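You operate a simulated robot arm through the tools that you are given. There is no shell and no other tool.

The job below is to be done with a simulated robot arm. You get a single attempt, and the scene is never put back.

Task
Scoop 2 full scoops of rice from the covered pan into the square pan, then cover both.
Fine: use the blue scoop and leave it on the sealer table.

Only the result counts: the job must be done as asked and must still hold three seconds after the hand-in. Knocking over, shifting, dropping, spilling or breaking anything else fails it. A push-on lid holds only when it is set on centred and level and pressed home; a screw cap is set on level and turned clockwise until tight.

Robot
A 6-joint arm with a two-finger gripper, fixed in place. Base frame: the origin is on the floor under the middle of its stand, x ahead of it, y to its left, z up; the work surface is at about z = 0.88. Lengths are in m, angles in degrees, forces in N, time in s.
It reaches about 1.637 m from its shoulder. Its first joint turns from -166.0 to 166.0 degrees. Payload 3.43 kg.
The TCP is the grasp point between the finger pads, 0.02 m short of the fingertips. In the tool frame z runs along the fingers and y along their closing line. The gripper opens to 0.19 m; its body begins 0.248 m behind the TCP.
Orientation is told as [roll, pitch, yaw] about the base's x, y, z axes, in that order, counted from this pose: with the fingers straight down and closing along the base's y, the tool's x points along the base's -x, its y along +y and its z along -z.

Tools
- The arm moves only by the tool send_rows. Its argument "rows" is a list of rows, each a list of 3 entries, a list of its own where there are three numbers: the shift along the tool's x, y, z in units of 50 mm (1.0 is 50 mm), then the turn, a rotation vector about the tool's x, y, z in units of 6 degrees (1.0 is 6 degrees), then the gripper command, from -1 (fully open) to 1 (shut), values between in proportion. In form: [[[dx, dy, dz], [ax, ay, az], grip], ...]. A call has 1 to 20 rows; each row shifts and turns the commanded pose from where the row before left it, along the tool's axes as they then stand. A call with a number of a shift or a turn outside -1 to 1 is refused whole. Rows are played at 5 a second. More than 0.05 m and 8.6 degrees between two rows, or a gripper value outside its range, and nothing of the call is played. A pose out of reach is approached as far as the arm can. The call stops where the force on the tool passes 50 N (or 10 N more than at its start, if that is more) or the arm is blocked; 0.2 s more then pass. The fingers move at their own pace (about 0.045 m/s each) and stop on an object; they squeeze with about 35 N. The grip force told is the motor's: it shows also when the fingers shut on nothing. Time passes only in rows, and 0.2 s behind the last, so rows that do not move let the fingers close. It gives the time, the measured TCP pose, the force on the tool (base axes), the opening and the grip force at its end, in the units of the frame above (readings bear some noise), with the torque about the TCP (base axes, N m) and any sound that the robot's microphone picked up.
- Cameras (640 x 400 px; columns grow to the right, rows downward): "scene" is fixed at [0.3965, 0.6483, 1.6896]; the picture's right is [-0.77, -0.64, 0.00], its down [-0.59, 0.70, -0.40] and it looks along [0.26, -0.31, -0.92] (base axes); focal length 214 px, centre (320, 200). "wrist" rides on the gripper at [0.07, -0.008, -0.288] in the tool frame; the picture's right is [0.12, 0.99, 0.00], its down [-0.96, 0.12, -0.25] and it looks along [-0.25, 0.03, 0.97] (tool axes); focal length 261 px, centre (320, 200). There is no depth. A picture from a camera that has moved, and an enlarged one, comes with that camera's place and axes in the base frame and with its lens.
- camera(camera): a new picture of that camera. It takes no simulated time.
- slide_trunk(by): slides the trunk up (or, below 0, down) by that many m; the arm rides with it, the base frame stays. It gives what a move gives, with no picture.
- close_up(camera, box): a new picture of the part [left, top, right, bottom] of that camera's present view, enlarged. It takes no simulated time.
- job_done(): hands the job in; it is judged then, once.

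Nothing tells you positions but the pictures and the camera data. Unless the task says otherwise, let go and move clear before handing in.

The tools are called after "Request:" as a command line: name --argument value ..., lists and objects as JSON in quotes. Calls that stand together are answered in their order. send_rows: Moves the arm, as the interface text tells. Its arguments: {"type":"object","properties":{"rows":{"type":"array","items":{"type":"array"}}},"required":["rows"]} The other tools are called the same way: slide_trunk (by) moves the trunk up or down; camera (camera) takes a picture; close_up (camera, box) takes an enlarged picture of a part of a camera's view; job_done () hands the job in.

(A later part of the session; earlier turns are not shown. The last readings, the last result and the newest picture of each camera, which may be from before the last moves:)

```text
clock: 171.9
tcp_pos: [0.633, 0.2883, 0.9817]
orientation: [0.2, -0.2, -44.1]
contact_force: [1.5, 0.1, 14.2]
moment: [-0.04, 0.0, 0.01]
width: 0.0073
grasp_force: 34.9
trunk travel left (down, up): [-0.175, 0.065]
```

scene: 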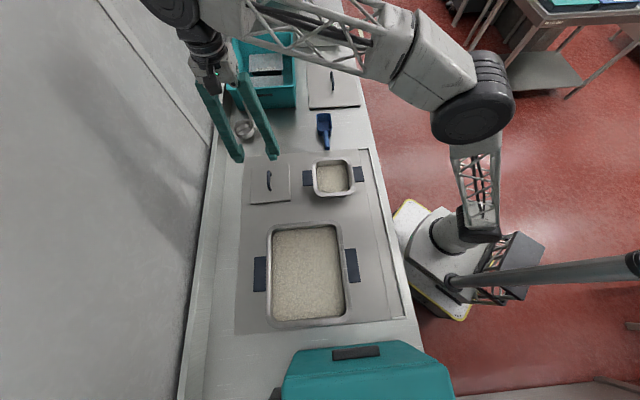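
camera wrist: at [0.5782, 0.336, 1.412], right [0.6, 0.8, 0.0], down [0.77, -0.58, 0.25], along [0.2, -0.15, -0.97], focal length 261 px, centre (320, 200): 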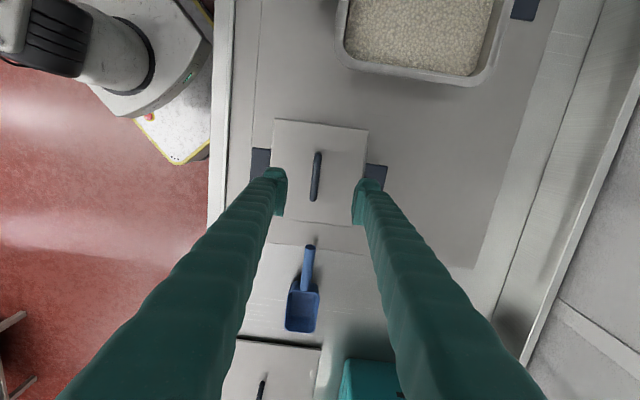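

Request:
send_rows --rows '[[[0, 0, 0], [0, 0, 0], 0.85], [[0, 0, 0], [0, 0, 0], 0.7], [[0, 0, -0.03], [0, 0, 0], 0.5], [[0, 0, 0], [0, 0, 0], 0.4]]'

Request:
close_up --camera "scene" --box '[308, 150, 368, 205]'

Request:
close_up --camera "wrist" --box '[225, 90, 415, 280]'

```text
clock: 172.9
tcp_pos: [0.6345, 0.2876, 0.9835]
orientation: [0.1, -0.2, -44.2]
contact_force: [-0.1, 0.0, -0.5]
moment: [-0.02, 0.0, 0.0]
width: 0.0568
grasp_force: 0.1
trunk travel left (down, up): [-0.175, 0.065]
```

```text
7.27 times, centred on (338, 178) of scene
camera zoom: at [0.3965, 0.6483, 1.6896], right [-0.77, -0.64, 0.0], down [-0.59, 0.7, -0.4], along [0.26, -0.31, -0.92], focal length 1560 px, centre (189, 364)
```

zoom: 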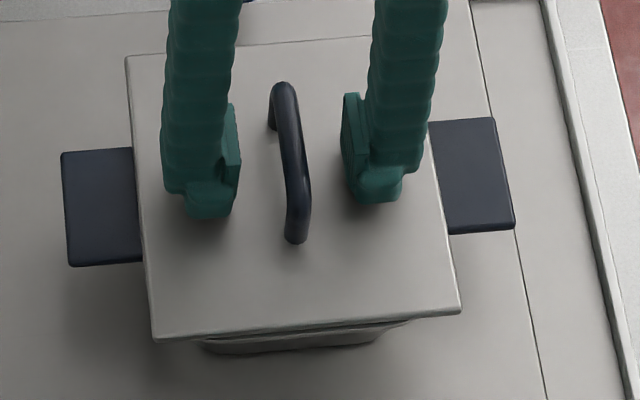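

```text
2.11 times, centred on (320, 185) of wrist
camera zoom: at [0.5773, 0.3298, 1.2717], right [0.61, 0.8, 0.0], down [0.77, -0.59, 0.25], along [0.2, -0.15, -0.97], focal length 549 px, centre (320, 232)
```

zoom: 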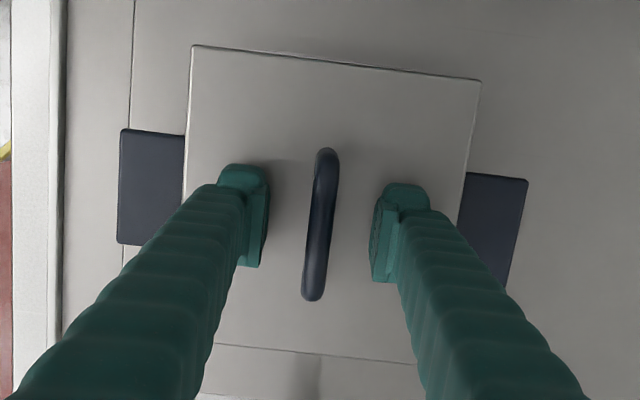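

The lid stayed put this time. I check closely whether the plate lies flush on the rim.

Request:
close_up --camera "scene" --box '[308, 175, 368, 205]'

Request:
close_up --camera "scene" --box '[310, 155, 340, 205]'

```text
10.67 times, centred on (338, 190) of scene
camera zoom: at [0.3965, 0.6483, 1.6896], right [-0.77, -0.64, 0.0], down [-0.59, 0.7, -0.4], along [0.26, -0.31, -0.92], focal length 2288 px, centre (128, 307)
```

zoom: 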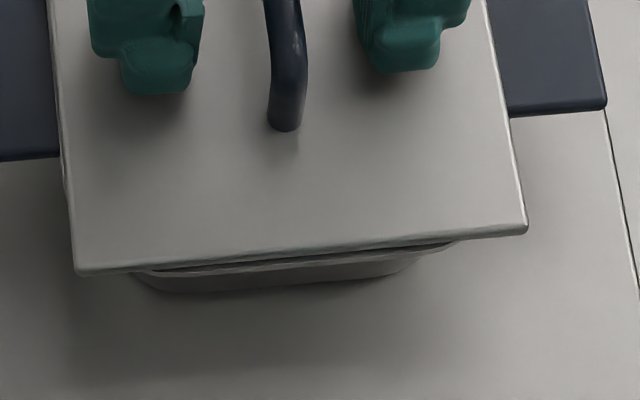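

```text
8.00 times, centred on (325, 180) of scene
camera zoom: at [0.3965, 0.6483, 1.6896], right [-0.77, -0.64, 0.0], down [-0.59, 0.7, -0.4], along [0.26, -0.31, -0.92], focal length 1716 px, centre (280, 360)
```

zoom: 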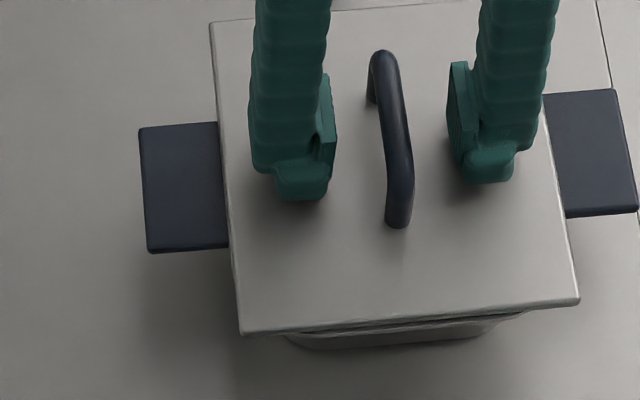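

The plate lies on the rim and is centred. To be sure it is pressed home, I'll press straight down on the handle's top with closed fingers.

Request:
send_rows --rows '[[[0, 0, -0.6], [0, 0, 0], 0.4], [[0, 0.03, -0.6], [0, 0, 0], 1], [[0, 0, 0], [0, 0, 0], 1], [[0, 0, 0], [0, 0, 0], 1], [[0, 0, 0], [0, 0, 0], 1]]'

Request:
camera --camera "wrist"

Request:
send_rows --rows '[[[0, 0, 0.3], [0, 0, 0], 1], [[0, 0, 0.1], [0, 0, 0], 1]]'

```text
clock: 174.1
tcp_pos: [0.6347, 0.2868, 1.0452]
orientation: [0.2, -0.2, -44.2]
contact_force: [0.8, 0.1, -0.6]
moment: [0.03, 0.02, 0.02]
width: 0.0
grasp_force: 28.3
trunk travel left (down, up): [-0.175, 0.065]
```

```text
taken
camera wrist: at [0.5775, 0.3293, 1.333], right [0.61, 0.8, 0.0], down [0.77, -0.59, 0.25], along [0.2, -0.15, -0.97], focal length 261 px, centre (320, 200)
```

wrist: 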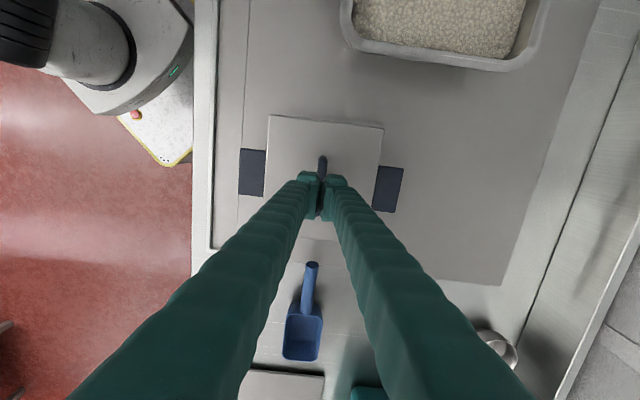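

```text
clock: 174.7
tcp_pos: [0.6354, 0.288, 1.0238]
orientation: [0.1, -0.2, -44.2]
contact_force: [-0.4, 0.0, -0.8]
moment: [-0.01, 0.01, -0.01]
width: 0.0
grasp_force: 34.3
trunk travel left (down, up): [-0.175, 0.065]
```

Request:
send_rows --rows '[[[0, 0, 0.06], [0, 0, 0], 1], [[0, 0, 0.06], [0, 0, 0], 1], [[0, 0, 0], [0, 0, 0], 1]]'

Request:
send_rows --rows '[[[0, 0, 0.05], [0, 0, 0], 1], [[0, 0, 0.05], [0, 0, 0], 1], [[0, 0, 0], [0, 0, 0], 1]]'

```text
clock: 175.5
tcp_pos: [0.6351, 0.2886, 1.0187]
orientation: [0.2, -0.3, -44.2]
contact_force: [-0.3, -0.5, 0.8]
moment: [0.01, -0.02, 0.01]
width: 0.0001
grasp_force: 35.0
trunk travel left (down, up): [-0.175, 0.065]
```

```text
clock: 176.4
tcp_pos: [0.6349, 0.2886, 1.0156]
orientation: [0.5, -0.3, -44.2]
contact_force: [-4.8, -5.0, 27.6]
moment: [0.01, 0.39, 0.11]
width: 0.0057
grasp_force: 34.6
trunk travel left (down, up): [-0.175, 0.065]
stopped in row 3: the force on the tool passed its limit at 51 N (the readings are from after the stop); the commanded pose is now the measured one
```

Request:
send_rows --rows '[[[0, 0, -0.02], [0, 0, 0], 1], [[0, 0, 0], [0, 0, 0], 1]]'

Request:
close_up --camera "scene" --box '[308, 150, 368, 205]'

```text
clock: 177.0
tcp_pos: [0.6356, 0.2888, 1.016]
orientation: [0.4, -0.3, -44.2]
contact_force: [-6.5, -7.8, 23.2]
moment: [0.0, 0.35, 0.11]
width: 0.0061
grasp_force: 34.2
trunk travel left (down, up): [-0.175, 0.065]
```

```text
7.27 times, centred on (338, 178) of scene
camera zoom: at [0.3965, 0.6483, 1.6896], right [-0.77, -0.64, 0.0], down [-0.59, 0.7, -0.4], along [0.26, -0.31, -0.92], focal length 1560 px, centre (189, 364)
```

zoom: 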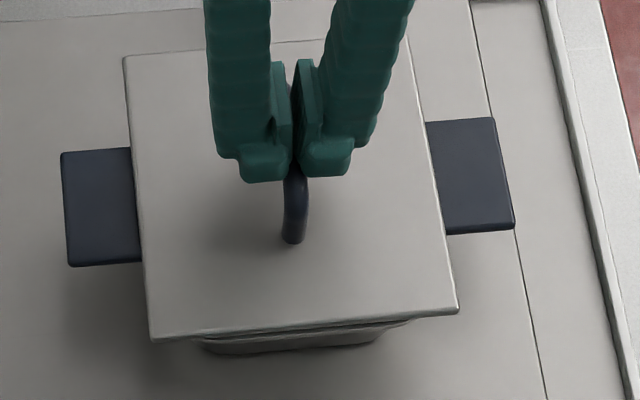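

Request:
send_rows --rows '[[[0, -0.02, 0], [0, 0, 0], 1], [[0, 0, 0], [0, 0, 0], 1]]'

Request:
send_rows --rows '[[[0, 0, -0.02], [0, 0, 0], 1], [[0, 0, -0.02], [0, 0, 0], 1], [[0, 0, 0], [0, 0, 0], 1]]'

```text
clock: 177.6
tcp_pos: [0.6355, 0.2884, 1.0163]
orientation: [0.4, -0.2, -44.2]
contact_force: [0.8, -2.6, 24.0]
moment: [0.08, 0.24, -0.04]
width: 0.0058
grasp_force: 34.1
trunk travel left (down, up): [-0.175, 0.065]
```

```text
clock: 178.4
tcp_pos: [0.6344, 0.2892, 1.0152]
orientation: [0.3, -0.2, -44.2]
contact_force: [0.5, 0.5, -0.1]
moment: [0.0, -0.01, -0.03]
width: 0.0004
grasp_force: 34.1
trunk travel left (down, up): [-0.175, 0.065]
```

Unloaded cleanly. I rise clear and inspect the square pan's lid.

Request:
send_rows --rows '[[[0, 0, -0.3], [0, 0, 0], 1], [[0, 0, -0.9], [0, 0, 0], 1], [[0, 0, -0.9], [0, 0, 0], 0.2], [[0, 0, 0], [0, 0, 0], 0.2]]'

Request:
close_up --camera "scene" --box '[308, 150, 368, 205]'

Request:
close_up --camera "wrist" --box '[235, 90, 405, 270]'

Request:
camera --camera "scene"

```text
clock: 179.4
tcp_pos: [0.6361, 0.2869, 1.1232]
orientation: [0.3, -0.2, -44.3]
contact_force: [-0.2, -0.3, 0.4]
moment: [-0.03, -0.03, 0.02]
width: 0.0521
grasp_force: 0.0
trunk travel left (down, up): [-0.175, 0.065]
```

```text
7.27 times, centred on (338, 178) of scene
camera zoom: at [0.3965, 0.6483, 1.6896], right [-0.77, -0.64, 0.0], down [-0.59, 0.7, -0.4], along [0.26, -0.31, -0.92], focal length 1560 px, centre (189, 364)
```

zoom: 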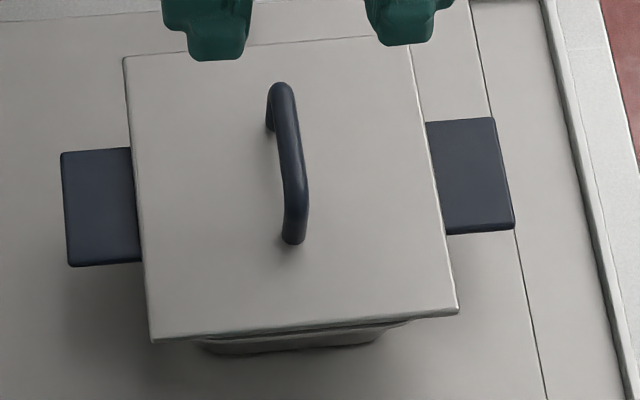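

```text
2.22 times, centred on (320, 180) of wrist
camera zoom: at [0.5783, 0.3293, 1.4119], right [0.61, 0.8, 0.0], down [0.77, -0.59, 0.25], along [0.2, -0.15, -0.97], focal length 579 px, centre (320, 244)
```

zoom: 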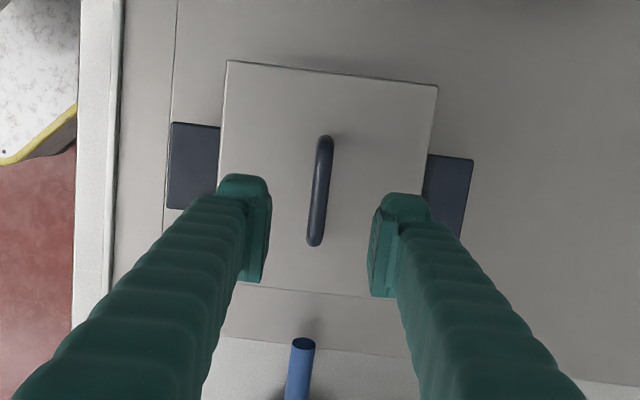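

```text
taken
```

scene: 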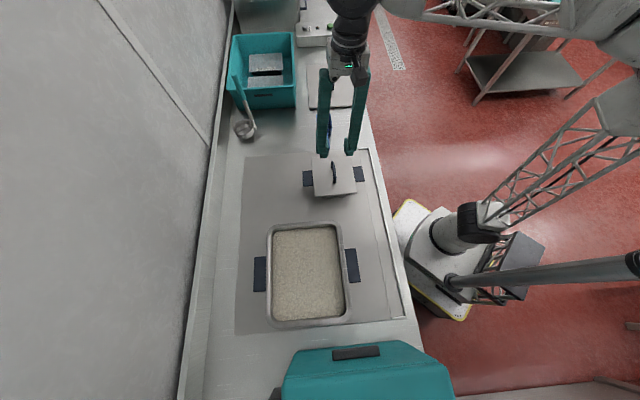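

The square pan's lid is seated and centred. Now the rice pan: I compare its position with the start picture, using the same close-up as at the beginning.

Request:
close_up --camera "scene" --box '[220, 190, 440, 340]'

Request:
close_up --camera "scene" --box '[290, 40, 380, 150]'

```text
2.67 times, centred on (330, 265) of scene
camera zoom: at [0.3965, 0.6483, 1.6896], right [-0.77, -0.64, 0.0], down [-0.59, 0.7, -0.4], along [0.26, -0.31, -0.92], focal length 572 px, centre (293, 27)
```

zoom: 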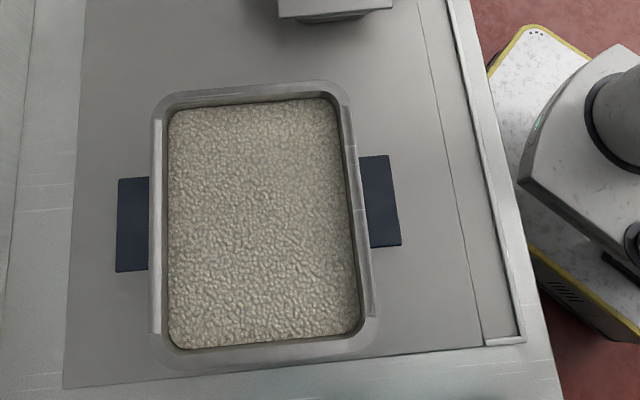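

```text
3.64 times, centred on (335, 95) of scene
camera zoom: at [0.3965, 0.6483, 1.6896], right [-0.77, -0.64, 0.0], down [-0.59, 0.7, -0.4], along [0.26, -0.31, -0.92], focal length 780 px, centre (266, 582)
```

zoom: 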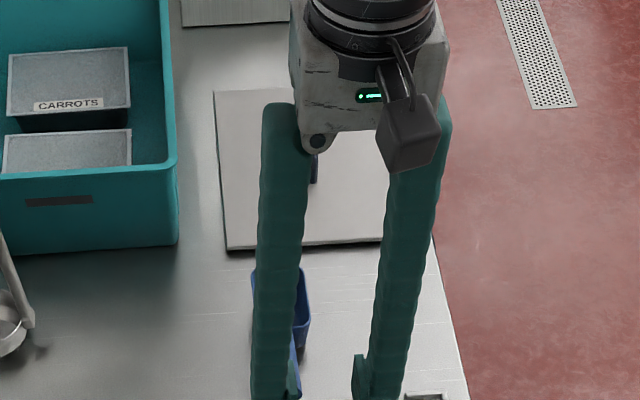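

The rice pan hasn't moved at all. I go back to the big lid, to the spot where I released its handle.

Request:
send_rows --rows '[[[-0.905, -0.111, 0], [0, 0, 0.17], 0.2], [[-0.905, -0.111, 0], [0, 0, 0], 0.2], [[-0.905, -0.111, 0], [0, 0, 0], 0.2], [[-0.905, -0.111, 0], [0, 0, 0], 0.2], [[-0.905, -0.111, 0], [0, 0, 0], 0.2], [[-0.905, -0.111, 0], [0, 0, 0], 0.2], [[-0.905, -0.111, 0], [0, 0, 0], 0.2], [[-0.905, -0.111, 0], [0, 0, 0], 0.2], [[-0.905, -0.111, 0], [0, 0, 0], 0.2], [[-0.905, -0.111, 0], [0, 0, 0], 0.2], [[-0.905, -0.111, 0], [0, 0, 0], 0.2], [[-0.905, -0.111, 0], [0, 0, 0], 0.2], [[-0.905, -0.111, 0], [0, 0, 0], 0.2]]'

Request:
camera --camera "wrist"

Request:
close_up --camera "wrist" --box '[245, 100, 395, 260]'

```text
clock: 182.2
tcp_pos: [0.9989, -0.1773, 1.124]
orientation: [0.4, -0.3, -45.2]
contact_force: [-1.0, -0.2, 1.4]
moment: [-0.08, -0.18, -0.04]
width: 0.0761
grasp_force: 0.0
trunk travel left (down, up): [-0.175, 0.065]
```

```text
taken
camera wrist: at [0.9418, -0.1344, 1.4126], right [0.62, 0.78, 0.01], down [0.76, -0.6, 0.25], along [0.2, -0.15, -0.97], focal length 261 px, centre (320, 200)
```

wrist: 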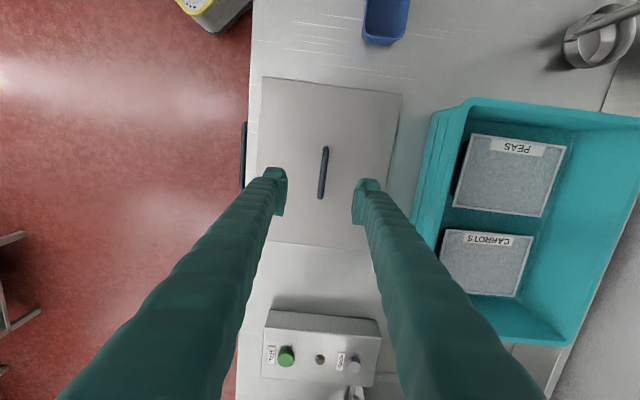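

```text
2.50 times, centred on (320, 180) of wrist
camera zoom: at [0.9418, -0.1344, 1.4126], right [0.62, 0.78, 0.01], down [0.76, -0.6, 0.25], along [0.2, -0.15, -0.97], focal length 652 px, centre (320, 250)
```

zoom: 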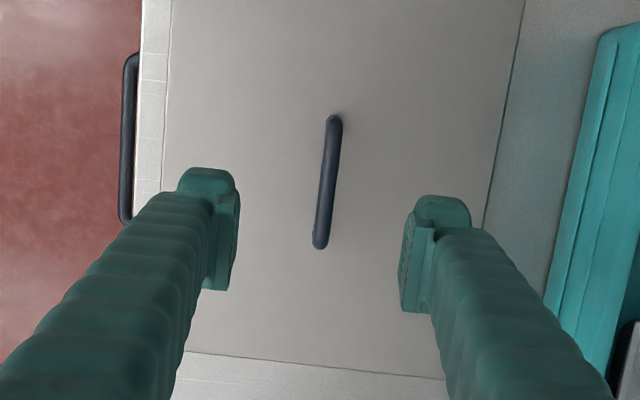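

Request:
send_rows --rows '[[[-0.074, 0.126, 0.5], [0, 0, 0], 0.3], [[0, 0, 0.9], [0, 0, 0], 0.3], [[0, 0, 0.9], [0, 0, 0], 0.4], [[0, 0, 0.4], [0, 0, 0], 0.4]]'

Request:
close_up --camera "wrist" --box '[245, 110, 395, 270]'

```text
clock: 183.2
tcp_pos: [1.0056, -0.178, 0.988]
orientation: [0.3, -0.3, -45.2]
contact_force: [0.4, -0.1, 0.0]
moment: [-0.02, -0.03, -0.02]
width: 0.0573
grasp_force: 0.0
trunk travel left (down, up): [-0.175, 0.065]
```

```text
2.50 times, centred on (320, 190) of wrist
camera zoom: at [0.9484, -0.1347, 1.2763], right [0.62, 0.78, 0.01], down [0.76, -0.6, 0.25], along [0.2, -0.15, -0.97], focal length 652 px, centre (320, 225)
```

zoom: 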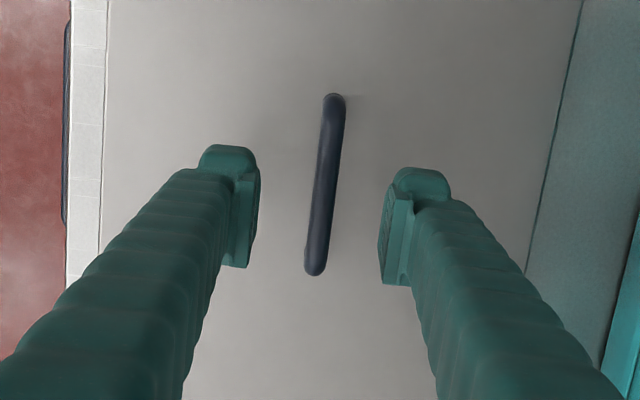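

Request:
send_rows --rows '[[[0, 0.054, 0.5], [0, 0, 0], 0.4], [[0, 0, 0.5], [0, 0, 0], 0.4], [[0, 0, 0.3], [0, 0, 0], 0.4]]'

Request:
close_up --camera "wrist" --box '[250, 130, 400, 260]'

```text
clock: 184.0
tcp_pos: [1.0074, -0.1743, 0.923]
orientation: [0.3, -0.3, -45.3]
contact_force: [0.8, -1.0, 0.7]
moment: [-0.01, -0.04, 0.02]
width: 0.0572
grasp_force: 0.0
trunk travel left (down, up): [-0.175, 0.065]
```

```text
3.08 times, centred on (325, 195) of wrist
camera zoom: at [0.9512, -0.1319, 1.2116], right [0.62, 0.78, 0.01], down [0.76, -0.6, 0.25], along [0.2, -0.15, -0.97], focal length 802 px, centre (305, 215)
```

zoom: 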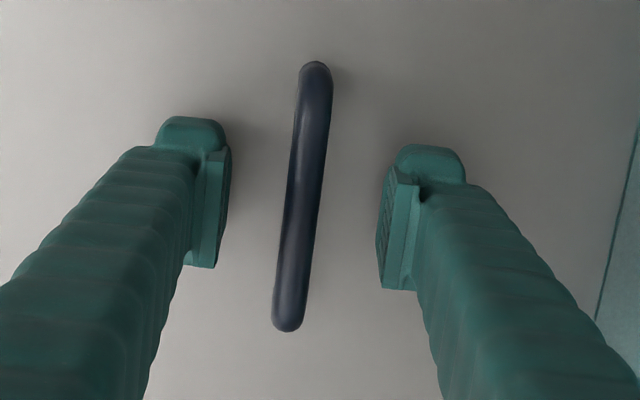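

Request:
send_rows --rows '[[[0, 0, 0.02], [0, 0, 0], 1], [[0, 0, 0], [0, 0, 0], 1], [[0, 0, 0], [0, 0, 0], 1], [[0, 0, 0], [0, 0, 0], 1], [[0, 0, 0], [0, 0, 0], 1]]'

Request:
close_up --camera "wrist" --box '[250, 130, 400, 260]'

```text
clock: 185.2
tcp_pos: [1.0077, -0.175, 0.9215]
orientation: [0.2, -0.2, -45.2]
contact_force: [-1.0, -0.2, -0.1]
moment: [0.0, -0.01, -0.08]
width: 0.0081
grasp_force: 34.6
trunk travel left (down, up): [-0.175, 0.065]
```

```text
3.08 times, centred on (325, 195) of wrist
camera zoom: at [0.9514, -0.1323, 1.2106], right [0.62, 0.78, 0.01], down [0.76, -0.6, 0.25], along [0.2, -0.15, -0.97], focal length 802 px, centre (305, 215)
```

zoom: 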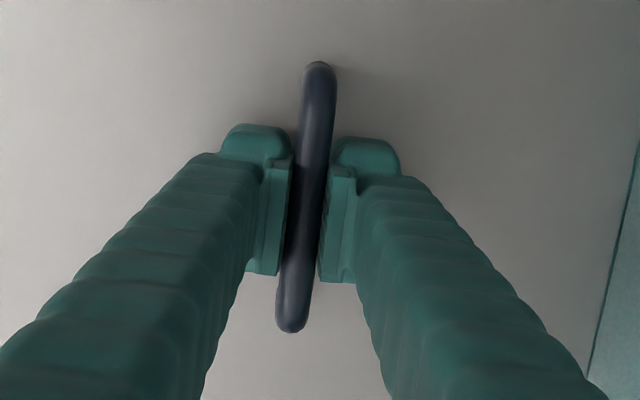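

The big lid is gripped the same way as at the start. I lift it and carry it back over the rice pan.

Request:
send_rows --rows '[[[0, 0, -0.2], [0, 0, 0], 1], [[0, 0, -0.5], [0, 0, 0], 1], [[0, 0, -0.9], [0, 0, 0], 1], [[0, 0, -0.9], [0, 0, 0], 1], [[0, 0, -0.9], [0, 0, 0], 1], [[0, 0, -0.9], [0, 0, 0], 1], [[0, 0, 0], [0, 0, 0], 1]]'

Request:
send_rows --rows '[[[0.5, 0.1, 0], [0, 0, 0], 1], [[0.93, 0.187, 0], [0, 0, 0], 1], [[0.933, 0.187, 0], [0, 0, 0], 1], [[0.933, 0.187, 0], [0, 0, 0], 1], [[0.933, 0.187, 0], [0, 0, 0], 1], [[0.933, 0.187, 0], [0, 0, 0], 1], [[0.933, 0.187, 0], [0, 0, 0], 1], [[0.933, 0.187, 0], [0, 0, 0], 1], [[0.933, 0.187, 0], [0, 0, 0], 1], [[0.933, 0.187, 0], [0, 0, 0], 1], [[0.933, 0.187, 0], [0, 0, 0], 1], [[0.933, 0.187, 0], [0, 0, 0], 1], [[0.933, 0.187, 0], [0, 0, 0], 1], [[0.933, 0.187, 0], [0, 0, 0], 1], [[0.933, 0.187, 0], [0, 0, 0], 1], [[0.933, 0.187, 0], [0, 0, 0], 1], [[0.933, 0.187, 0], [0, 0, 0], 1], [[0.933, 0.187, 0], [0, 0, 0], 1], [[0.933, 0.187, 0], [0, 0, 0], 1], [[0, 0, 0], [0, 0, 0], 1]]'

Request:
camera --camera "wrist"

Request:
camera --camera "scene"

```text
clock: 186.8
tcp_pos: [1.0035, -0.1733, 1.14]
orientation: [0.5, -0.4, -45.1]
contact_force: [-0.5, -0.5, -5.9]
moment: [0.0, 0.07, 0.0]
width: 0.0078
grasp_force: 35.7
trunk travel left (down, up): [-0.175, 0.065]
```

```text
clock: 191.0
tcp_pos: [0.5152, 0.5608, 1.1353]
orientation: [0.3, -0.3, -45.3]
contact_force: [0.3, 0.3, -4.9]
moment: [-0.04, -0.02, -0.02]
width: 0.008
grasp_force: 35.3
trunk travel left (down, up): [-0.175, 0.065]
```

```text
taken
camera wrist: at [0.4599, 0.6034, 1.4242], right [0.62, 0.78, 0.0], down [0.76, -0.6, 0.25], along [0.2, -0.15, -0.97], focal length 261 px, centre (320, 200)
```

wrist: 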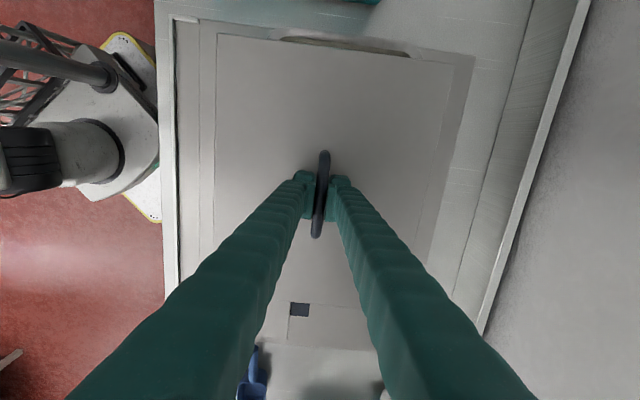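

```text
taken
```

scene: 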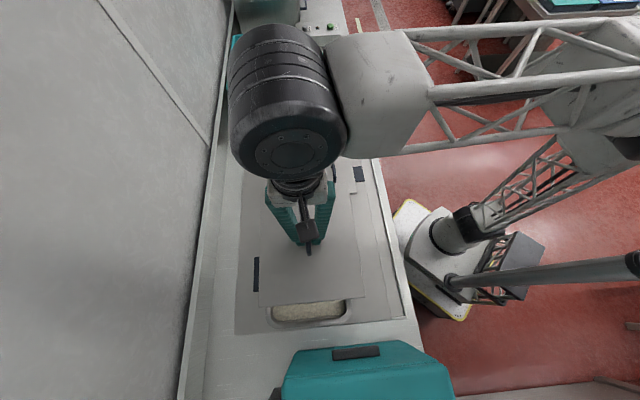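

I move the rest of the way over the pan and descend partway to check alignment.

Request:
send_rows --rows '[[[0.64, 0.183, 0], [0, 0, 0], 1], [[0.637, 0.183, 0], [0, 0, 0], 1], [[0, 0, 0.8], [0, 0, 0], 1], [[0, 0, 0.8], [0, 0, 0], 1], [[0, 0, 0.4], [0, 0, 0], 1], [[0, 0, 0], [0, 0, 0], 1]]'

Request:
close_up --camera "scene" --box '[220, 190, 440, 340]'

Request:
camera --camera "wrist"

```text
clock: 192.4
tcp_pos: [0.488, 0.6174, 1.036]
orientation: [0.3, -0.2, -45.2]
contact_force: [0.5, -0.2, -4.3]
moment: [-0.03, -0.02, 0.01]
width: 0.008
grasp_force: 34.9
trunk travel left (down, up): [-0.175, 0.065]
```

```text
2.67 times, centred on (330, 265) of scene
camera zoom: at [0.3965, 0.6483, 1.6896], right [-0.77, -0.64, 0.0], down [-0.59, 0.7, -0.4], along [0.26, -0.31, -0.92], focal length 572 px, centre (293, 27)
```

zoom: 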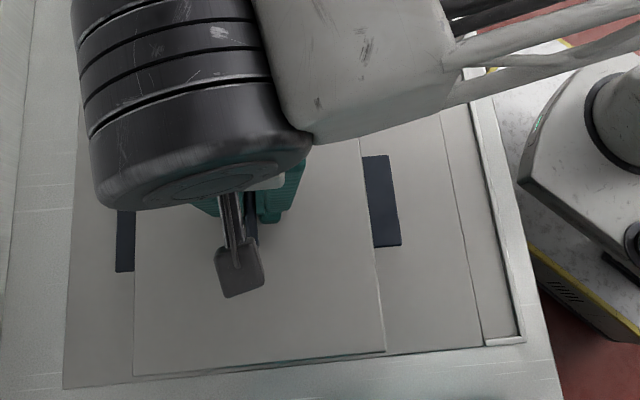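

```text
taken
camera wrist: at [0.4308, 0.662, 1.3239], right [0.62, 0.78, 0.0], down [0.76, -0.6, 0.25], along [0.2, -0.15, -0.97], focal length 261 px, centre (320, 200)
```

wrist: 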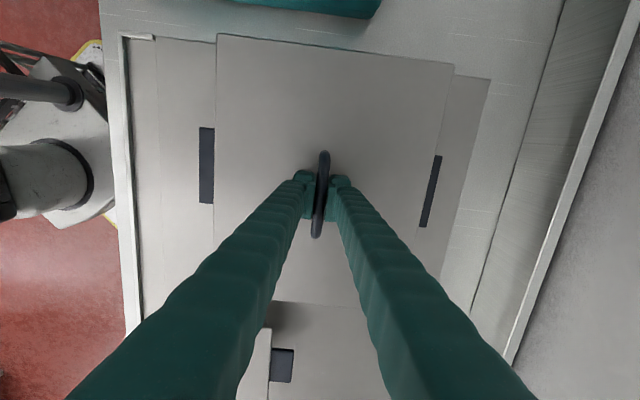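

The pan's centre, from its handles, is at n 0.7795, c −0.098; the lid must move 2 mm in and 4.5 mm left. I correct and lower further.

Request:
send_rows --rows '[[[0.09, -0.042, 0.2], [0, 0, 0], 1], [[0, 0, 0.3], [0, 0, 0], 1], [[0, 0, 0], [0, 0, 0], 1], [[0, 0, 0], [0, 0, 0], 1]]'

Request:
close_up --camera "wrist" --box '[180, 20, 480, 320]'

Request:
close_up --camera "scene" --box '[220, 190, 440, 340]'

```text
clock: 193.4
tcp_pos: [0.4834, 0.62, 1.0098]
orientation: [0.3, -0.2, -45.2]
contact_force: [0.2, 0.2, -5.7]
moment: [-0.01, 0.0, -0.02]
width: 0.008
grasp_force: 34.6
trunk travel left (down, up): [-0.175, 0.065]
```

```text
1.33 times, centred on (330, 170) of wrist
camera zoom: at [0.4274, 0.6637, 1.2983], right [0.62, 0.78, 0.0], down [0.76, -0.6, 0.25], along [0.2, -0.15, -0.97], focal length 348 px, centre (307, 240)
```

zoom: 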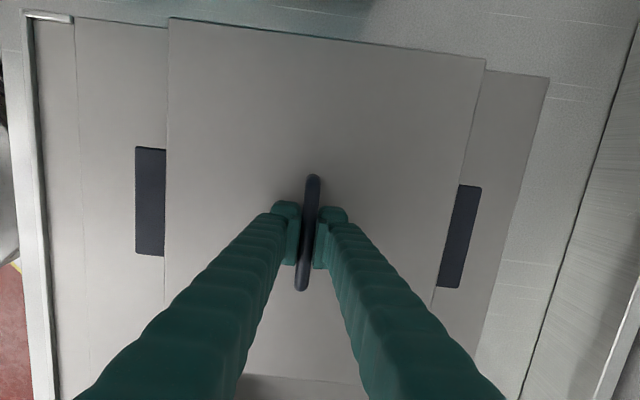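

```text
2.67 times, centred on (330, 265) of scene
camera zoom: at [0.3965, 0.6483, 1.6896], right [-0.77, -0.64, 0.0], down [-0.59, 0.7, -0.4], along [0.26, -0.31, -0.92], focal length 572 px, centre (293, 27)
```

zoom: 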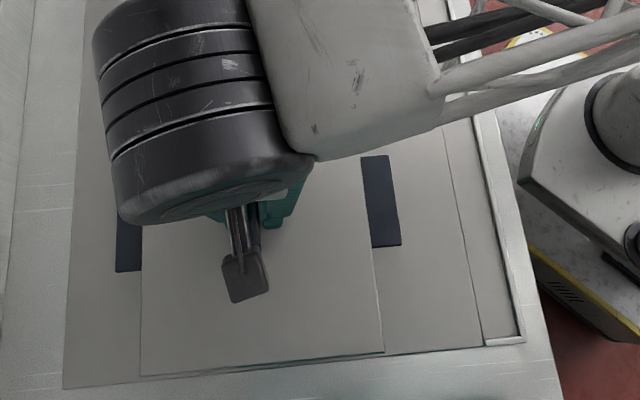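

Within about 2–3 mm. I make the last correction and lower to contact in small steps.

Request:
send_rows --rows '[[[0.01, -0.046, 0.1], [0, 0, 0], 1], [[0, 0, 0.16], [0, 0, 0], 1], [[0, 0, 0], [0, 0, 0], 1], [[0, 0, 0], [0, 0, 0], 1]]'

Request:
close_up --camera "wrist" --box '[180, 20, 480, 320]'

Request:
close_up --camera "scene" --box '[220, 190, 440, 340]'

```text
clock: 194.4
tcp_pos: [0.4816, 0.6194, 0.9978]
orientation: [0.2, -0.2, -45.2]
contact_force: [-0.3, 0.0, -3.9]
moment: [0.06, -0.03, 0.01]
width: 0.0077
grasp_force: 35.4
trunk travel left (down, up): [-0.175, 0.065]
```

```text
1.33 times, centred on (330, 170) of wrist
camera zoom: at [0.4252, 0.6631, 1.2856], right [0.62, 0.78, 0.0], down [0.76, -0.6, 0.25], along [0.2, -0.15, -0.97], focal length 348 px, centre (307, 240)
```

zoom: 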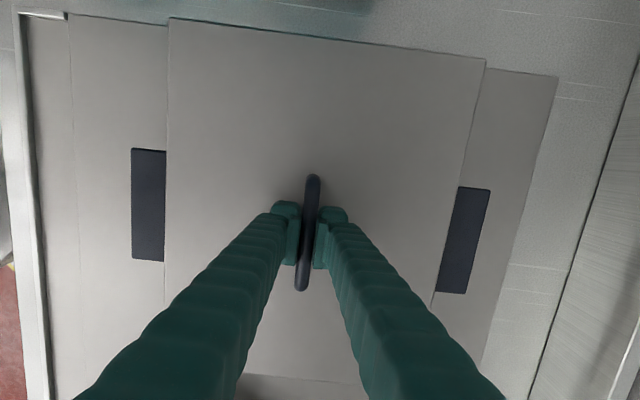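

```text
2.67 times, centred on (330, 265) of scene
camera zoom: at [0.3965, 0.6483, 1.6896], right [-0.77, -0.64, 0.0], down [-0.59, 0.7, -0.4], along [0.26, -0.31, -0.92], focal length 572 px, centre (293, 27)
```

zoom: 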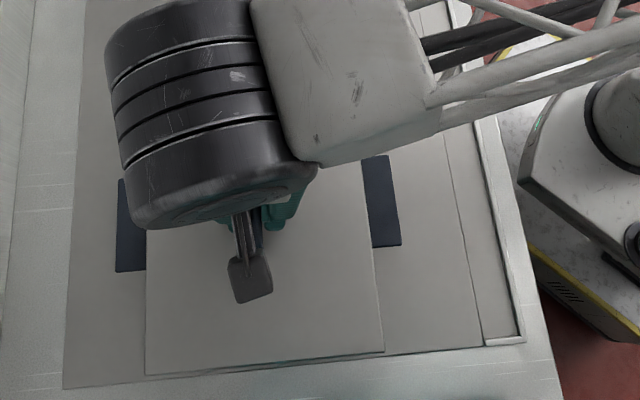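

The lid's corners now match the starting picture within a millimetre. I lower to contact.

Request:
send_rows --rows '[[[0, -0.015, 0.1], [0, 0, 0], 1], [[0, 0, 0], [0, 0, 0], 1]]'

Request:
send_rows --rows '[[[0, 0, 0.04], [0, 0, 0], 1], [[0, 0, 0], [0, 0, 0], 1]]'

Request:
send_rows --rows '[[[0, 0, 0.04], [0, 0, 0], 1], [[0, 0, 0], [0, 0, 0], 1]]'

```text
clock: 195.0
tcp_pos: [0.481, 0.6188, 0.994]
orientation: [0.3, -0.2, -45.3]
contact_force: [-1.0, 0.9, -5.7]
moment: [-0.01, 0.01, 0.01]
width: 0.0078
grasp_force: 34.5
trunk travel left (down, up): [-0.175, 0.065]
```

```text
clock: 195.6
tcp_pos: [0.4814, 0.6185, 0.9909]
orientation: [0.3, -0.1, -45.2]
contact_force: [0.0, -0.3, -5.2]
moment: [0.0, 0.0, 0.0]
width: 0.0081
grasp_force: 34.9
trunk travel left (down, up): [-0.175, 0.065]
```

```text
clock: 196.2
tcp_pos: [0.482, 0.6193, 0.9887]
orientation: [0.3, -0.3, -45.3]
contact_force: [-0.2, 1.1, -3.2]
moment: [0.06, 0.06, -0.05]
width: 0.0078
grasp_force: 34.8
trunk travel left (down, up): [-0.175, 0.065]
```

Request:
send_rows --rows '[[[0, 0, 0.03], [0, 0, 0], 1], [[0, 0, 0], [0, 0, 0], 1]]'

Request:
send_rows --rows '[[[0, 0, 0.02], [0, 0, 0], 1], [[0, 0, 0], [0, 0, 0], 1]]'

Request:
send_rows --rows '[[[0, 0, 0.02], [0, 0, 0], 1], [[0, 0, 0], [0, 0, 0], 1]]'

```text
clock: 196.8
tcp_pos: [0.4818, 0.6194, 0.9882]
orientation: [0.4, -0.2, -45.3]
contact_force: [3.1, 4.8, 16.5]
moment: [-0.13, -0.06, -0.08]
width: 0.0081
grasp_force: 35.2
trunk travel left (down, up): [-0.175, 0.065]
```

```text
clock: 197.4
tcp_pos: [0.4822, 0.6189, 0.9873]
orientation: [0.4, -0.3, -45.2]
contact_force: [5.3, 6.5, 30.2]
moment: [-0.06, -0.01, -0.01]
width: 0.008
grasp_force: 34.5
trunk travel left (down, up): [-0.175, 0.065]
```

```text
clock: 198.0
tcp_pos: [0.4815, 0.6184, 0.9854]
orientation: [0.3, -0.1, -45.2]
contact_force: [7.9, 8.0, 30.1]
moment: [-0.11, 0.0, -0.03]
width: 0.0077
grasp_force: 34.8
trunk travel left (down, up): [-0.175, 0.065]
```

Contact at the expected height, pressed with 30 N. I relieve the side force, unload, and release.

Request:
send_rows --rows '[[[0, 0.02, 0], [0, 0, 0], 1], [[0, 0, 0], [0, 0, 0], 1]]'

Request:
send_rows --rows '[[[0, 0, -0.015], [0, 0, 0], 1], [[0, 0, 0], [0, 0, 0], 1]]'

```text
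clock: 198.6
tcp_pos: [0.4823, 0.6187, 0.9863]
orientation: [0.2, -0.3, -45.2]
contact_force: [-0.8, -1.9, 24.3]
moment: [0.02, -0.04, -0.04]
width: 0.0076
grasp_force: 35.2
trunk travel left (down, up): [-0.175, 0.065]
```

```text
clock: 199.2
tcp_pos: [0.4827, 0.6192, 0.9844]
orientation: [0.4, -0.3, -45.2]
contact_force: [-3.4, -3.9, 11.9]
moment: [0.04, -0.03, -0.04]
width: 0.0075
grasp_force: 34.7
trunk travel left (down, up): [-0.175, 0.065]
```

Request:
send_rows --rows '[[[0, -0.008, -0.005], [0, 0, 0], 1], [[0, 0, 0], [0, 0, 0], 0.85], [[0, 0, 0], [0, 0, 0], 0.7], [[0, 0, -0.04], [0, 0, 0], 0.5], [[0, 0, 0], [0, 0, 0], 0.4]]'

Request:
close_up --camera "wrist" --box '[180, 20, 480, 320]'

Request:
close_up --camera "scene" --box '[220, 190, 440, 340]'

```text
clock: 200.4
tcp_pos: [0.4814, 0.6199, 0.9881]
orientation: [0.4, -0.2, -45.2]
contact_force: [-0.6, -0.2, -0.6]
moment: [0.03, -0.02, 0.02]
width: 0.0571
grasp_force: 0.1
trunk travel left (down, up): [-0.175, 0.065]
```

```text
1.33 times, centred on (330, 170) of wrist
camera zoom: at [0.4249, 0.6626, 1.2764], right [0.62, 0.78, 0.01], down [0.76, -0.6, 0.25], along [0.2, -0.15, -0.97], focal length 348 px, centre (307, 240)
```

zoom: 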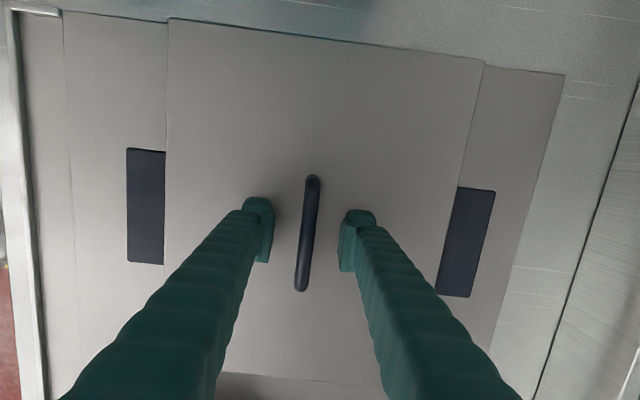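

```text
2.67 times, centred on (330, 265) of scene
camera zoom: at [0.3965, 0.6483, 1.6896], right [-0.77, -0.64, 0.0], down [-0.59, 0.7, -0.4], along [0.26, -0.31, -0.92], focal length 572 px, centre (293, 27)
```

zoom: 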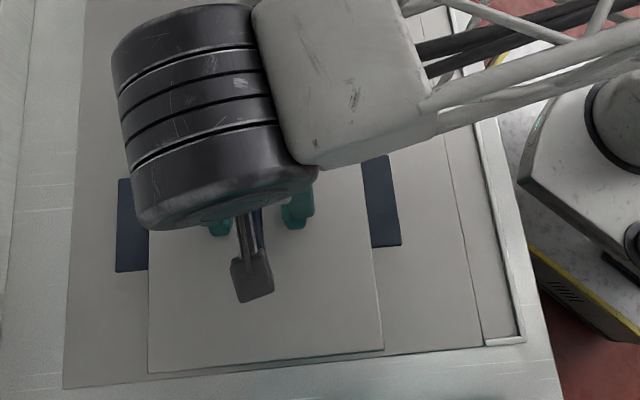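

The big lid sits exactly where it was at the start. I press its handle from above with closed fingers, as with the other one.

Request:
send_rows --rows '[[[0, 0, -0.6], [0, 0, 0], 0.4], [[0, 0, -0.6], [0, 0, 0], 1], [[0, 0, 0], [0, 0, 0], 1], [[0, 0, 0], [0, 0, 0], 1], [[0, 0, 0], [0, 0, 0], 1], [[0, 0, 0.3], [0, 0, 0], 1], [[0, 0, 0.1], [0, 0, 0], 1], [[0, 0, 0], [0, 0, 0], 1]]'

Request:
send_rows --rows '[[[0, 0, 0.05], [0, 0, 0], 1], [[0, 0, 0], [0, 0, 0], 1]]'

Request:
send_rows --rows '[[[0, 0, 0.05], [0, 0, 0], 1], [[0, 0, 0], [0, 0, 0], 1]]'

```text
clock: 202.2
tcp_pos: [0.4816, 0.6208, 1.0278]
orientation: [0.3, -0.2, -45.2]
contact_force: [0.3, 0.4, 0.7]
moment: [-0.01, 0.0, 0.01]
width: 0.0
grasp_force: 34.3
trunk travel left (down, up): [-0.175, 0.065]
```

```text
clock: 202.8
tcp_pos: [0.4801, 0.621, 1.0262]
orientation: [0.3, -0.2, -45.2]
contact_force: [0.5, 0.0, -0.2]
moment: [0.04, 0.01, 0.0]
width: 0.0
grasp_force: 34.6
trunk travel left (down, up): [-0.175, 0.065]
```

```text
clock: 203.4
tcp_pos: [0.4814, 0.6204, 1.023]
orientation: [0.3, -0.2, -45.2]
contact_force: [-0.1, -0.5, -0.3]
moment: [-0.01, -0.01, -0.02]
width: 0.0001
grasp_force: 34.3
trunk travel left (down, up): [-0.175, 0.065]
```

Request:
send_rows --rows '[[[0, 0, 0.04], [0, 0, 0], 1], [[0, 0, 0], [0, 0, 0], 1]]'

Request:
send_rows --rows '[[[0, 0, 0.03], [0, 0, 0], 1], [[0, 0, 0], [0, 0, 0], 1]]'

Request:
send_rows --rows '[[[0, 0, 0.02], [0, 0, 0], 1], [[0, 0, 0], [0, 0, 0], 1]]'

```text
clock: 204.0
tcp_pos: [0.4815, 0.6199, 1.0187]
orientation: [0.3, -0.2, -45.2]
contact_force: [-0.1, 0.2, -0.6]
moment: [-0.03, 0.04, -0.02]
width: 0.0
grasp_force: 33.8
trunk travel left (down, up): [-0.175, 0.065]
```

```text
clock: 204.6
tcp_pos: [0.4807, 0.6205, 1.0181]
orientation: [0.4, -0.2, -45.2]
contact_force: [0.0, -1.0, -0.1]
moment: [0.0, -0.01, -0.01]
width: 0.0
grasp_force: 34.4
trunk travel left (down, up): [-0.175, 0.065]
```

```text
clock: 205.2
tcp_pos: [0.4805, 0.6199, 1.0183]
orientation: [0.3, -0.1, -45.2]
contact_force: [-0.5, 0.2, 0.1]
moment: [0.02, -0.02, -0.01]
width: 0.0
grasp_force: 34.1
trunk travel left (down, up): [-0.175, 0.065]
```

Request:
send_rows --rows '[[[0, 0, 0.03], [0, 0, 0], 1], [[0, 0, 0], [0, 0, 0], 1]]'

Request:
send_rows --rows '[[[0, 0, 0.02], [0, 0, 0], 1], [[0, 0, 0], [0, 0, 0], 1]]'

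Request:
send_rows --rows '[[[0, 0, 0.02], [0, 0, 0], 1], [[0, 0, 0], [0, 0, 0], 1]]'

```text
clock: 205.8
tcp_pos: [0.4803, 0.6203, 1.0169]
orientation: [0.4, -0.2, -45.2]
contact_force: [-0.1, -0.3, 2.1]
moment: [0.0, 0.03, 0.02]
width: 0.0003
grasp_force: 34.1
trunk travel left (down, up): [-0.175, 0.065]
```

```text
clock: 206.4
tcp_pos: [0.4802, 0.6196, 1.0155]
orientation: [0.5, -0.2, -45.2]
contact_force: [0.9, 0.9, 10.1]
moment: [0.13, 0.1, -0.02]
width: 0.0059
grasp_force: 34.6
trunk travel left (down, up): [-0.175, 0.065]
```

```text
clock: 207.0
tcp_pos: [0.4818, 0.6201, 1.0162]
orientation: [0.4, -0.2, -45.2]
contact_force: [-0.3, 4.8, 24.6]
moment: [0.3, 0.18, -0.04]
width: 0.0058
grasp_force: 34.3
trunk travel left (down, up): [-0.175, 0.065]
```

The handle tops of both lids are now at the same height, which confirms that the small one is fully down too. A bit more pressure, then off.

Request:
send_rows --rows '[[[0, 0, 0.02], [0, 0, 0], 1], [[0, 0, 0], [0, 0, 0], 1]]'

Request:
send_rows --rows '[[[0, 0, 0.015], [0, 0, 0], 1], [[0, 0, 0], [0, 0, 0], 1]]'

```text
clock: 207.6
tcp_pos: [0.4803, 0.6186, 1.0151]
orientation: [0.5, -0.3, -45.1]
contact_force: [0.1, 5.9, 43.8]
moment: [0.47, 0.35, -0.05]
width: 0.0062
grasp_force: 34.7
trunk travel left (down, up): [-0.175, 0.065]
```

```text
clock: 208.1
tcp_pos: [0.4821, 0.6195, 1.0162]
orientation: [0.7, -0.3, -45.1]
contact_force: [-5.9, -3.4, 20.2]
moment: [0.14, 0.24, 0.02]
width: 0.0058
grasp_force: 34.3
trunk travel left (down, up): [-0.175, 0.065]
stopped in row 2: the force on the tool passed its limit at 54 N (the readings are from after the stop); the commanded pose is now the measured one
```

Request:
send_rows --rows '[[[0, -0.013, 0], [0, 0, 0], 1], [[0, 0, -0.02], [0, 0, 0], 1], [[0, 0, 0], [0, 0, 0], 1]]'

Request:
send_rows --rows '[[[0, 0, -0.02], [0, 0, 0], 1], [[0, 0, -0.04], [0, 0, 0], 1], [[0, 0, 0], [0, 0, 0], 1]]'

Request:
send_rows --rows '[[[0, 0, -0.4], [0, 0, 0], 1], [[0, 0, -0.9], [0, 0, 0], 1], [[0, 0, -0.6], [0, 0, 0], 1]]'

Request:
camera --camera "wrist"

Request:
close_up --camera "scene" --box '[220, 190, 440, 340]'

```text
clock: 208.9
tcp_pos: [0.4816, 0.6199, 1.0152]
orientation: [0.4, -0.3, -45.2]
contact_force: [-1.7, 1.0, 14.3]
moment: [0.16, 0.17, 0.0]
width: 0.0061
grasp_force: 33.9
trunk travel left (down, up): [-0.175, 0.065]
```

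```text
clock: 209.7
tcp_pos: [0.4816, 0.6196, 1.0169]
orientation: [0.6, -0.2, -45.2]
contact_force: [-0.1, -0.7, -0.3]
moment: [0.01, 0.0, 0.02]
width: 0.0
grasp_force: 34.4
trunk travel left (down, up): [-0.175, 0.065]
```

```text
clock: 210.5
tcp_pos: [0.4814, 0.6175, 1.1139]
orientation: [0.4, -0.1, -45.2]
contact_force: [0.5, 0.1, -1.0]
moment: [-0.05, 0.02, -0.03]
width: 0.0001
grasp_force: 34.1
trunk travel left (down, up): [-0.175, 0.065]
```

```text
taken
camera wrist: at [0.4246, 0.6601, 1.4022], right [0.62, 0.78, 0.01], down [0.76, -0.6, 0.25], along [0.2, -0.15, -0.97], focal length 261 px, centre (320, 200)
```

wrist: 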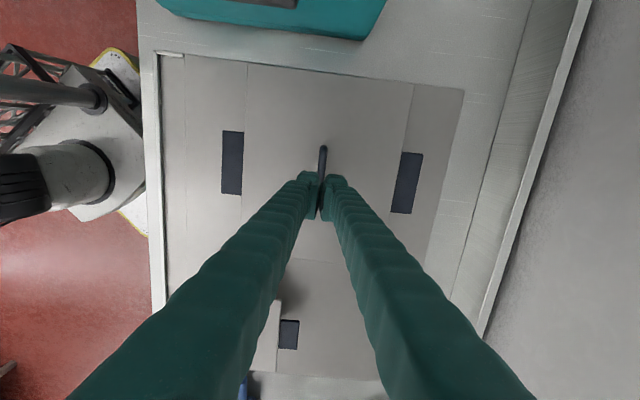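

```text
2.67 times, centred on (330, 265) of scene
camera zoom: at [0.3965, 0.6483, 1.6896], right [-0.77, -0.64, 0.0], down [-0.59, 0.7, -0.4], along [0.26, -0.31, -0.92], focal length 572 px, centre (293, 27)
```

zoom: 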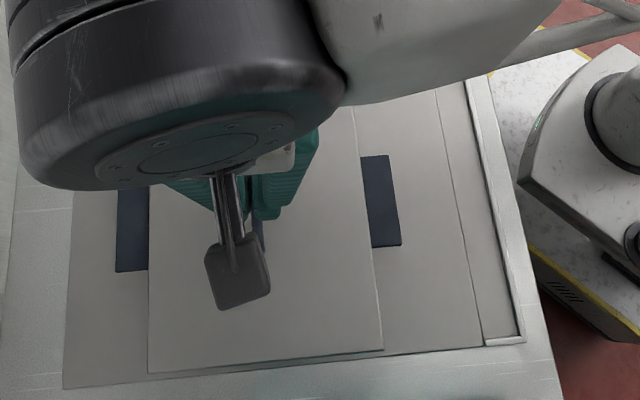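

Pressed and released cleanly. I move the arm away from the pans and check everything in the scene view.

Request:
send_rows --rows '[[[-0.9, -0.3, 0], [0, 0, 0], 0], [[-0.9, -0.3, 0], [0, 0, 0], 0], [[-0.9, -0.3, 0], [0, 0, 0], 0], [[-0.9, -0.3, -0.2], [0, 0, 0], 0], [[-0.9, -0.3, -0.2], [0, 0, 0], 0], [[-0.9, -0.3, -0.2], [0, 0, 0], 0], [[-0.9, -0.3, -0.2], [0, 0, 0], 0], [[-0.9, -0.3, -0.2], [0, 0, 0], 0], [[-0.9, -0.3, -0.2], [0, 0, 0], 0], [[-0.9, -0.3, -0.2], [0, 0, 0], 0], [[-0.9, -0.3, -0.2], [0, 0, 0], 0], [[-0.9, -0.3, -0.2], [0, 0, 0], 0], [[-0.9, -0.3, 0], [0, 0, 0], 0], [[-0.9, -0.3, 0], [0, 0, 0], 0]]'

Request:
camera --camera "scene"

Request:
camera --camera "wrist"

```text
clock: 213.5
tcp_pos: [0.7742, 0.0236, 1.2043]
orientation: [0.6, -0.2, -45.1]
contact_force: [-0.3, 1.1, 0.0]
moment: [-0.16, -0.06, 0.0]
width: 0.0948
grasp_force: 0.1
trunk travel left (down, up): [-0.175, 0.065]
```

```text
taken
```

scene: 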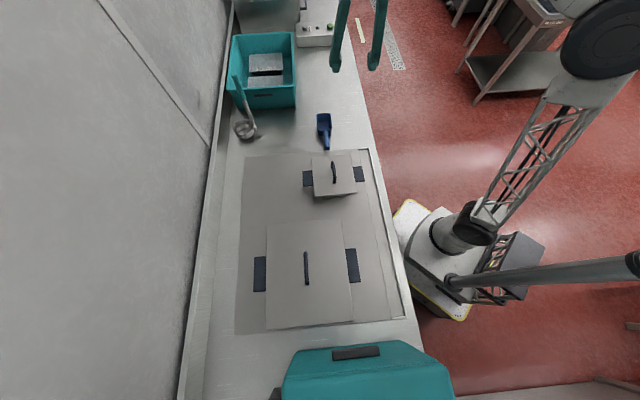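

```text
taken
camera wrist: at [0.7161, 0.0657, 1.4925], right [0.62, 0.78, 0.01], down [0.76, -0.6, 0.25], along [0.2, -0.15, -0.97], focal length 261 px, centre (320, 200)
```

wrist: 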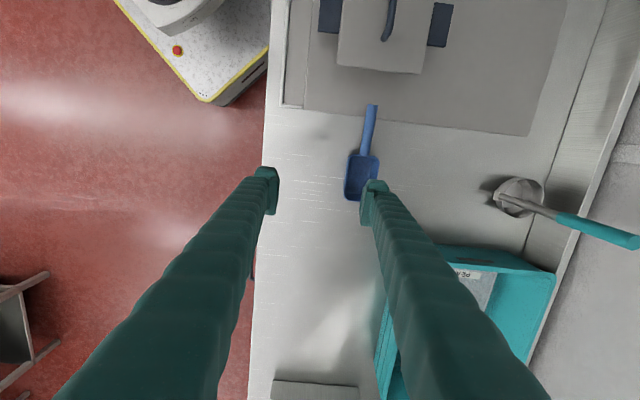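

Request:
close_up --camera "scene" --box '[290, 105, 380, 205]'

Request:
close_up --camera "scene" --box '[220, 190, 440, 340]'

Request:
close_up --camera "scene" --box '[308, 150, 368, 205]'

Request:
close_up --camera "wrist" --box '[300, 0, 480, 220]'

```text
4.00 times, centred on (335, 155) of scene
camera zoom: at [0.3965, 0.6483, 1.6896], right [-0.77, -0.64, 0.0], down [-0.59, 0.7, -0.4], along [0.26, -0.31, -0.92], focal length 858 px, centre (260, 380)
```

zoom: 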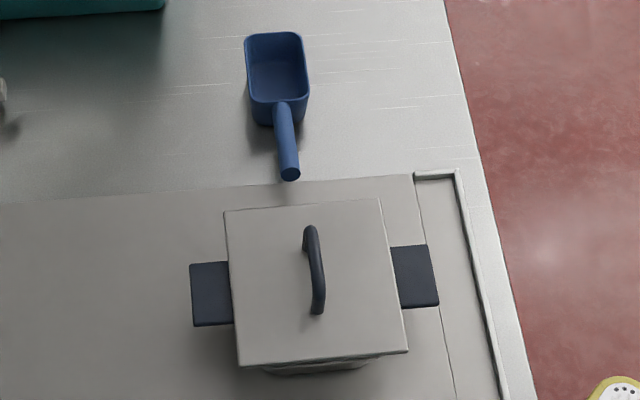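

```text
2.67 times, centred on (330, 265) of scene
camera zoom: at [0.3965, 0.6483, 1.6896], right [-0.77, -0.64, 0.0], down [-0.59, 0.7, -0.4], along [0.26, -0.31, -0.92], focal length 572 px, centre (293, 27)
```

zoom: 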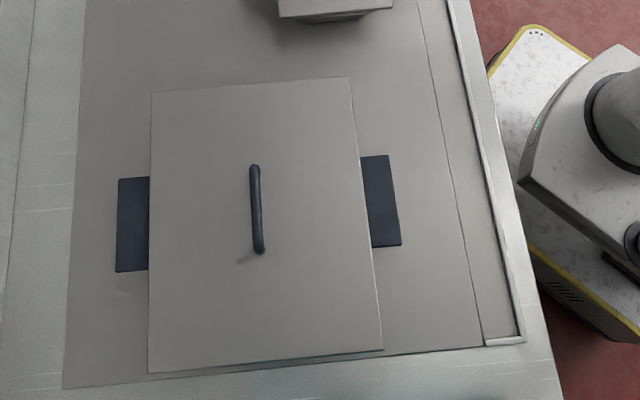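

```text
7.27 times, centred on (338, 178) of scene
camera zoom: at [0.3965, 0.6483, 1.6896], right [-0.77, -0.64, 0.0], down [-0.59, 0.7, -0.4], along [0.26, -0.31, -0.92], focal length 1560 px, centre (189, 364)
```

zoom: 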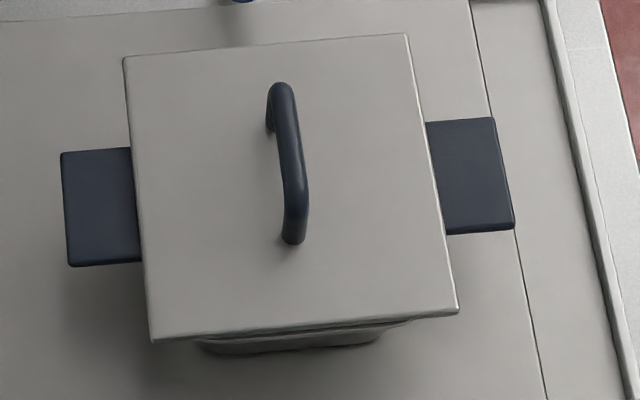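

```text
1.82 times, centred on (390, 110) of wrist
camera zoom: at [0.7161, 0.0657, 1.4925], right [0.62, 0.78, 0.01], down [0.76, -0.6, 0.25], along [0.2, -0.15, -0.97], focal length 474 px, centre (193, 364)
```

zoom: 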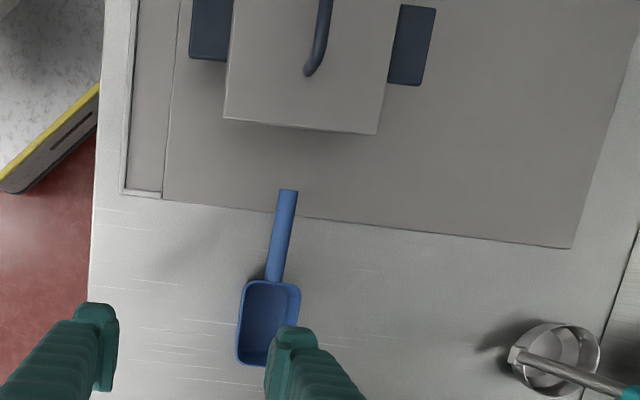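

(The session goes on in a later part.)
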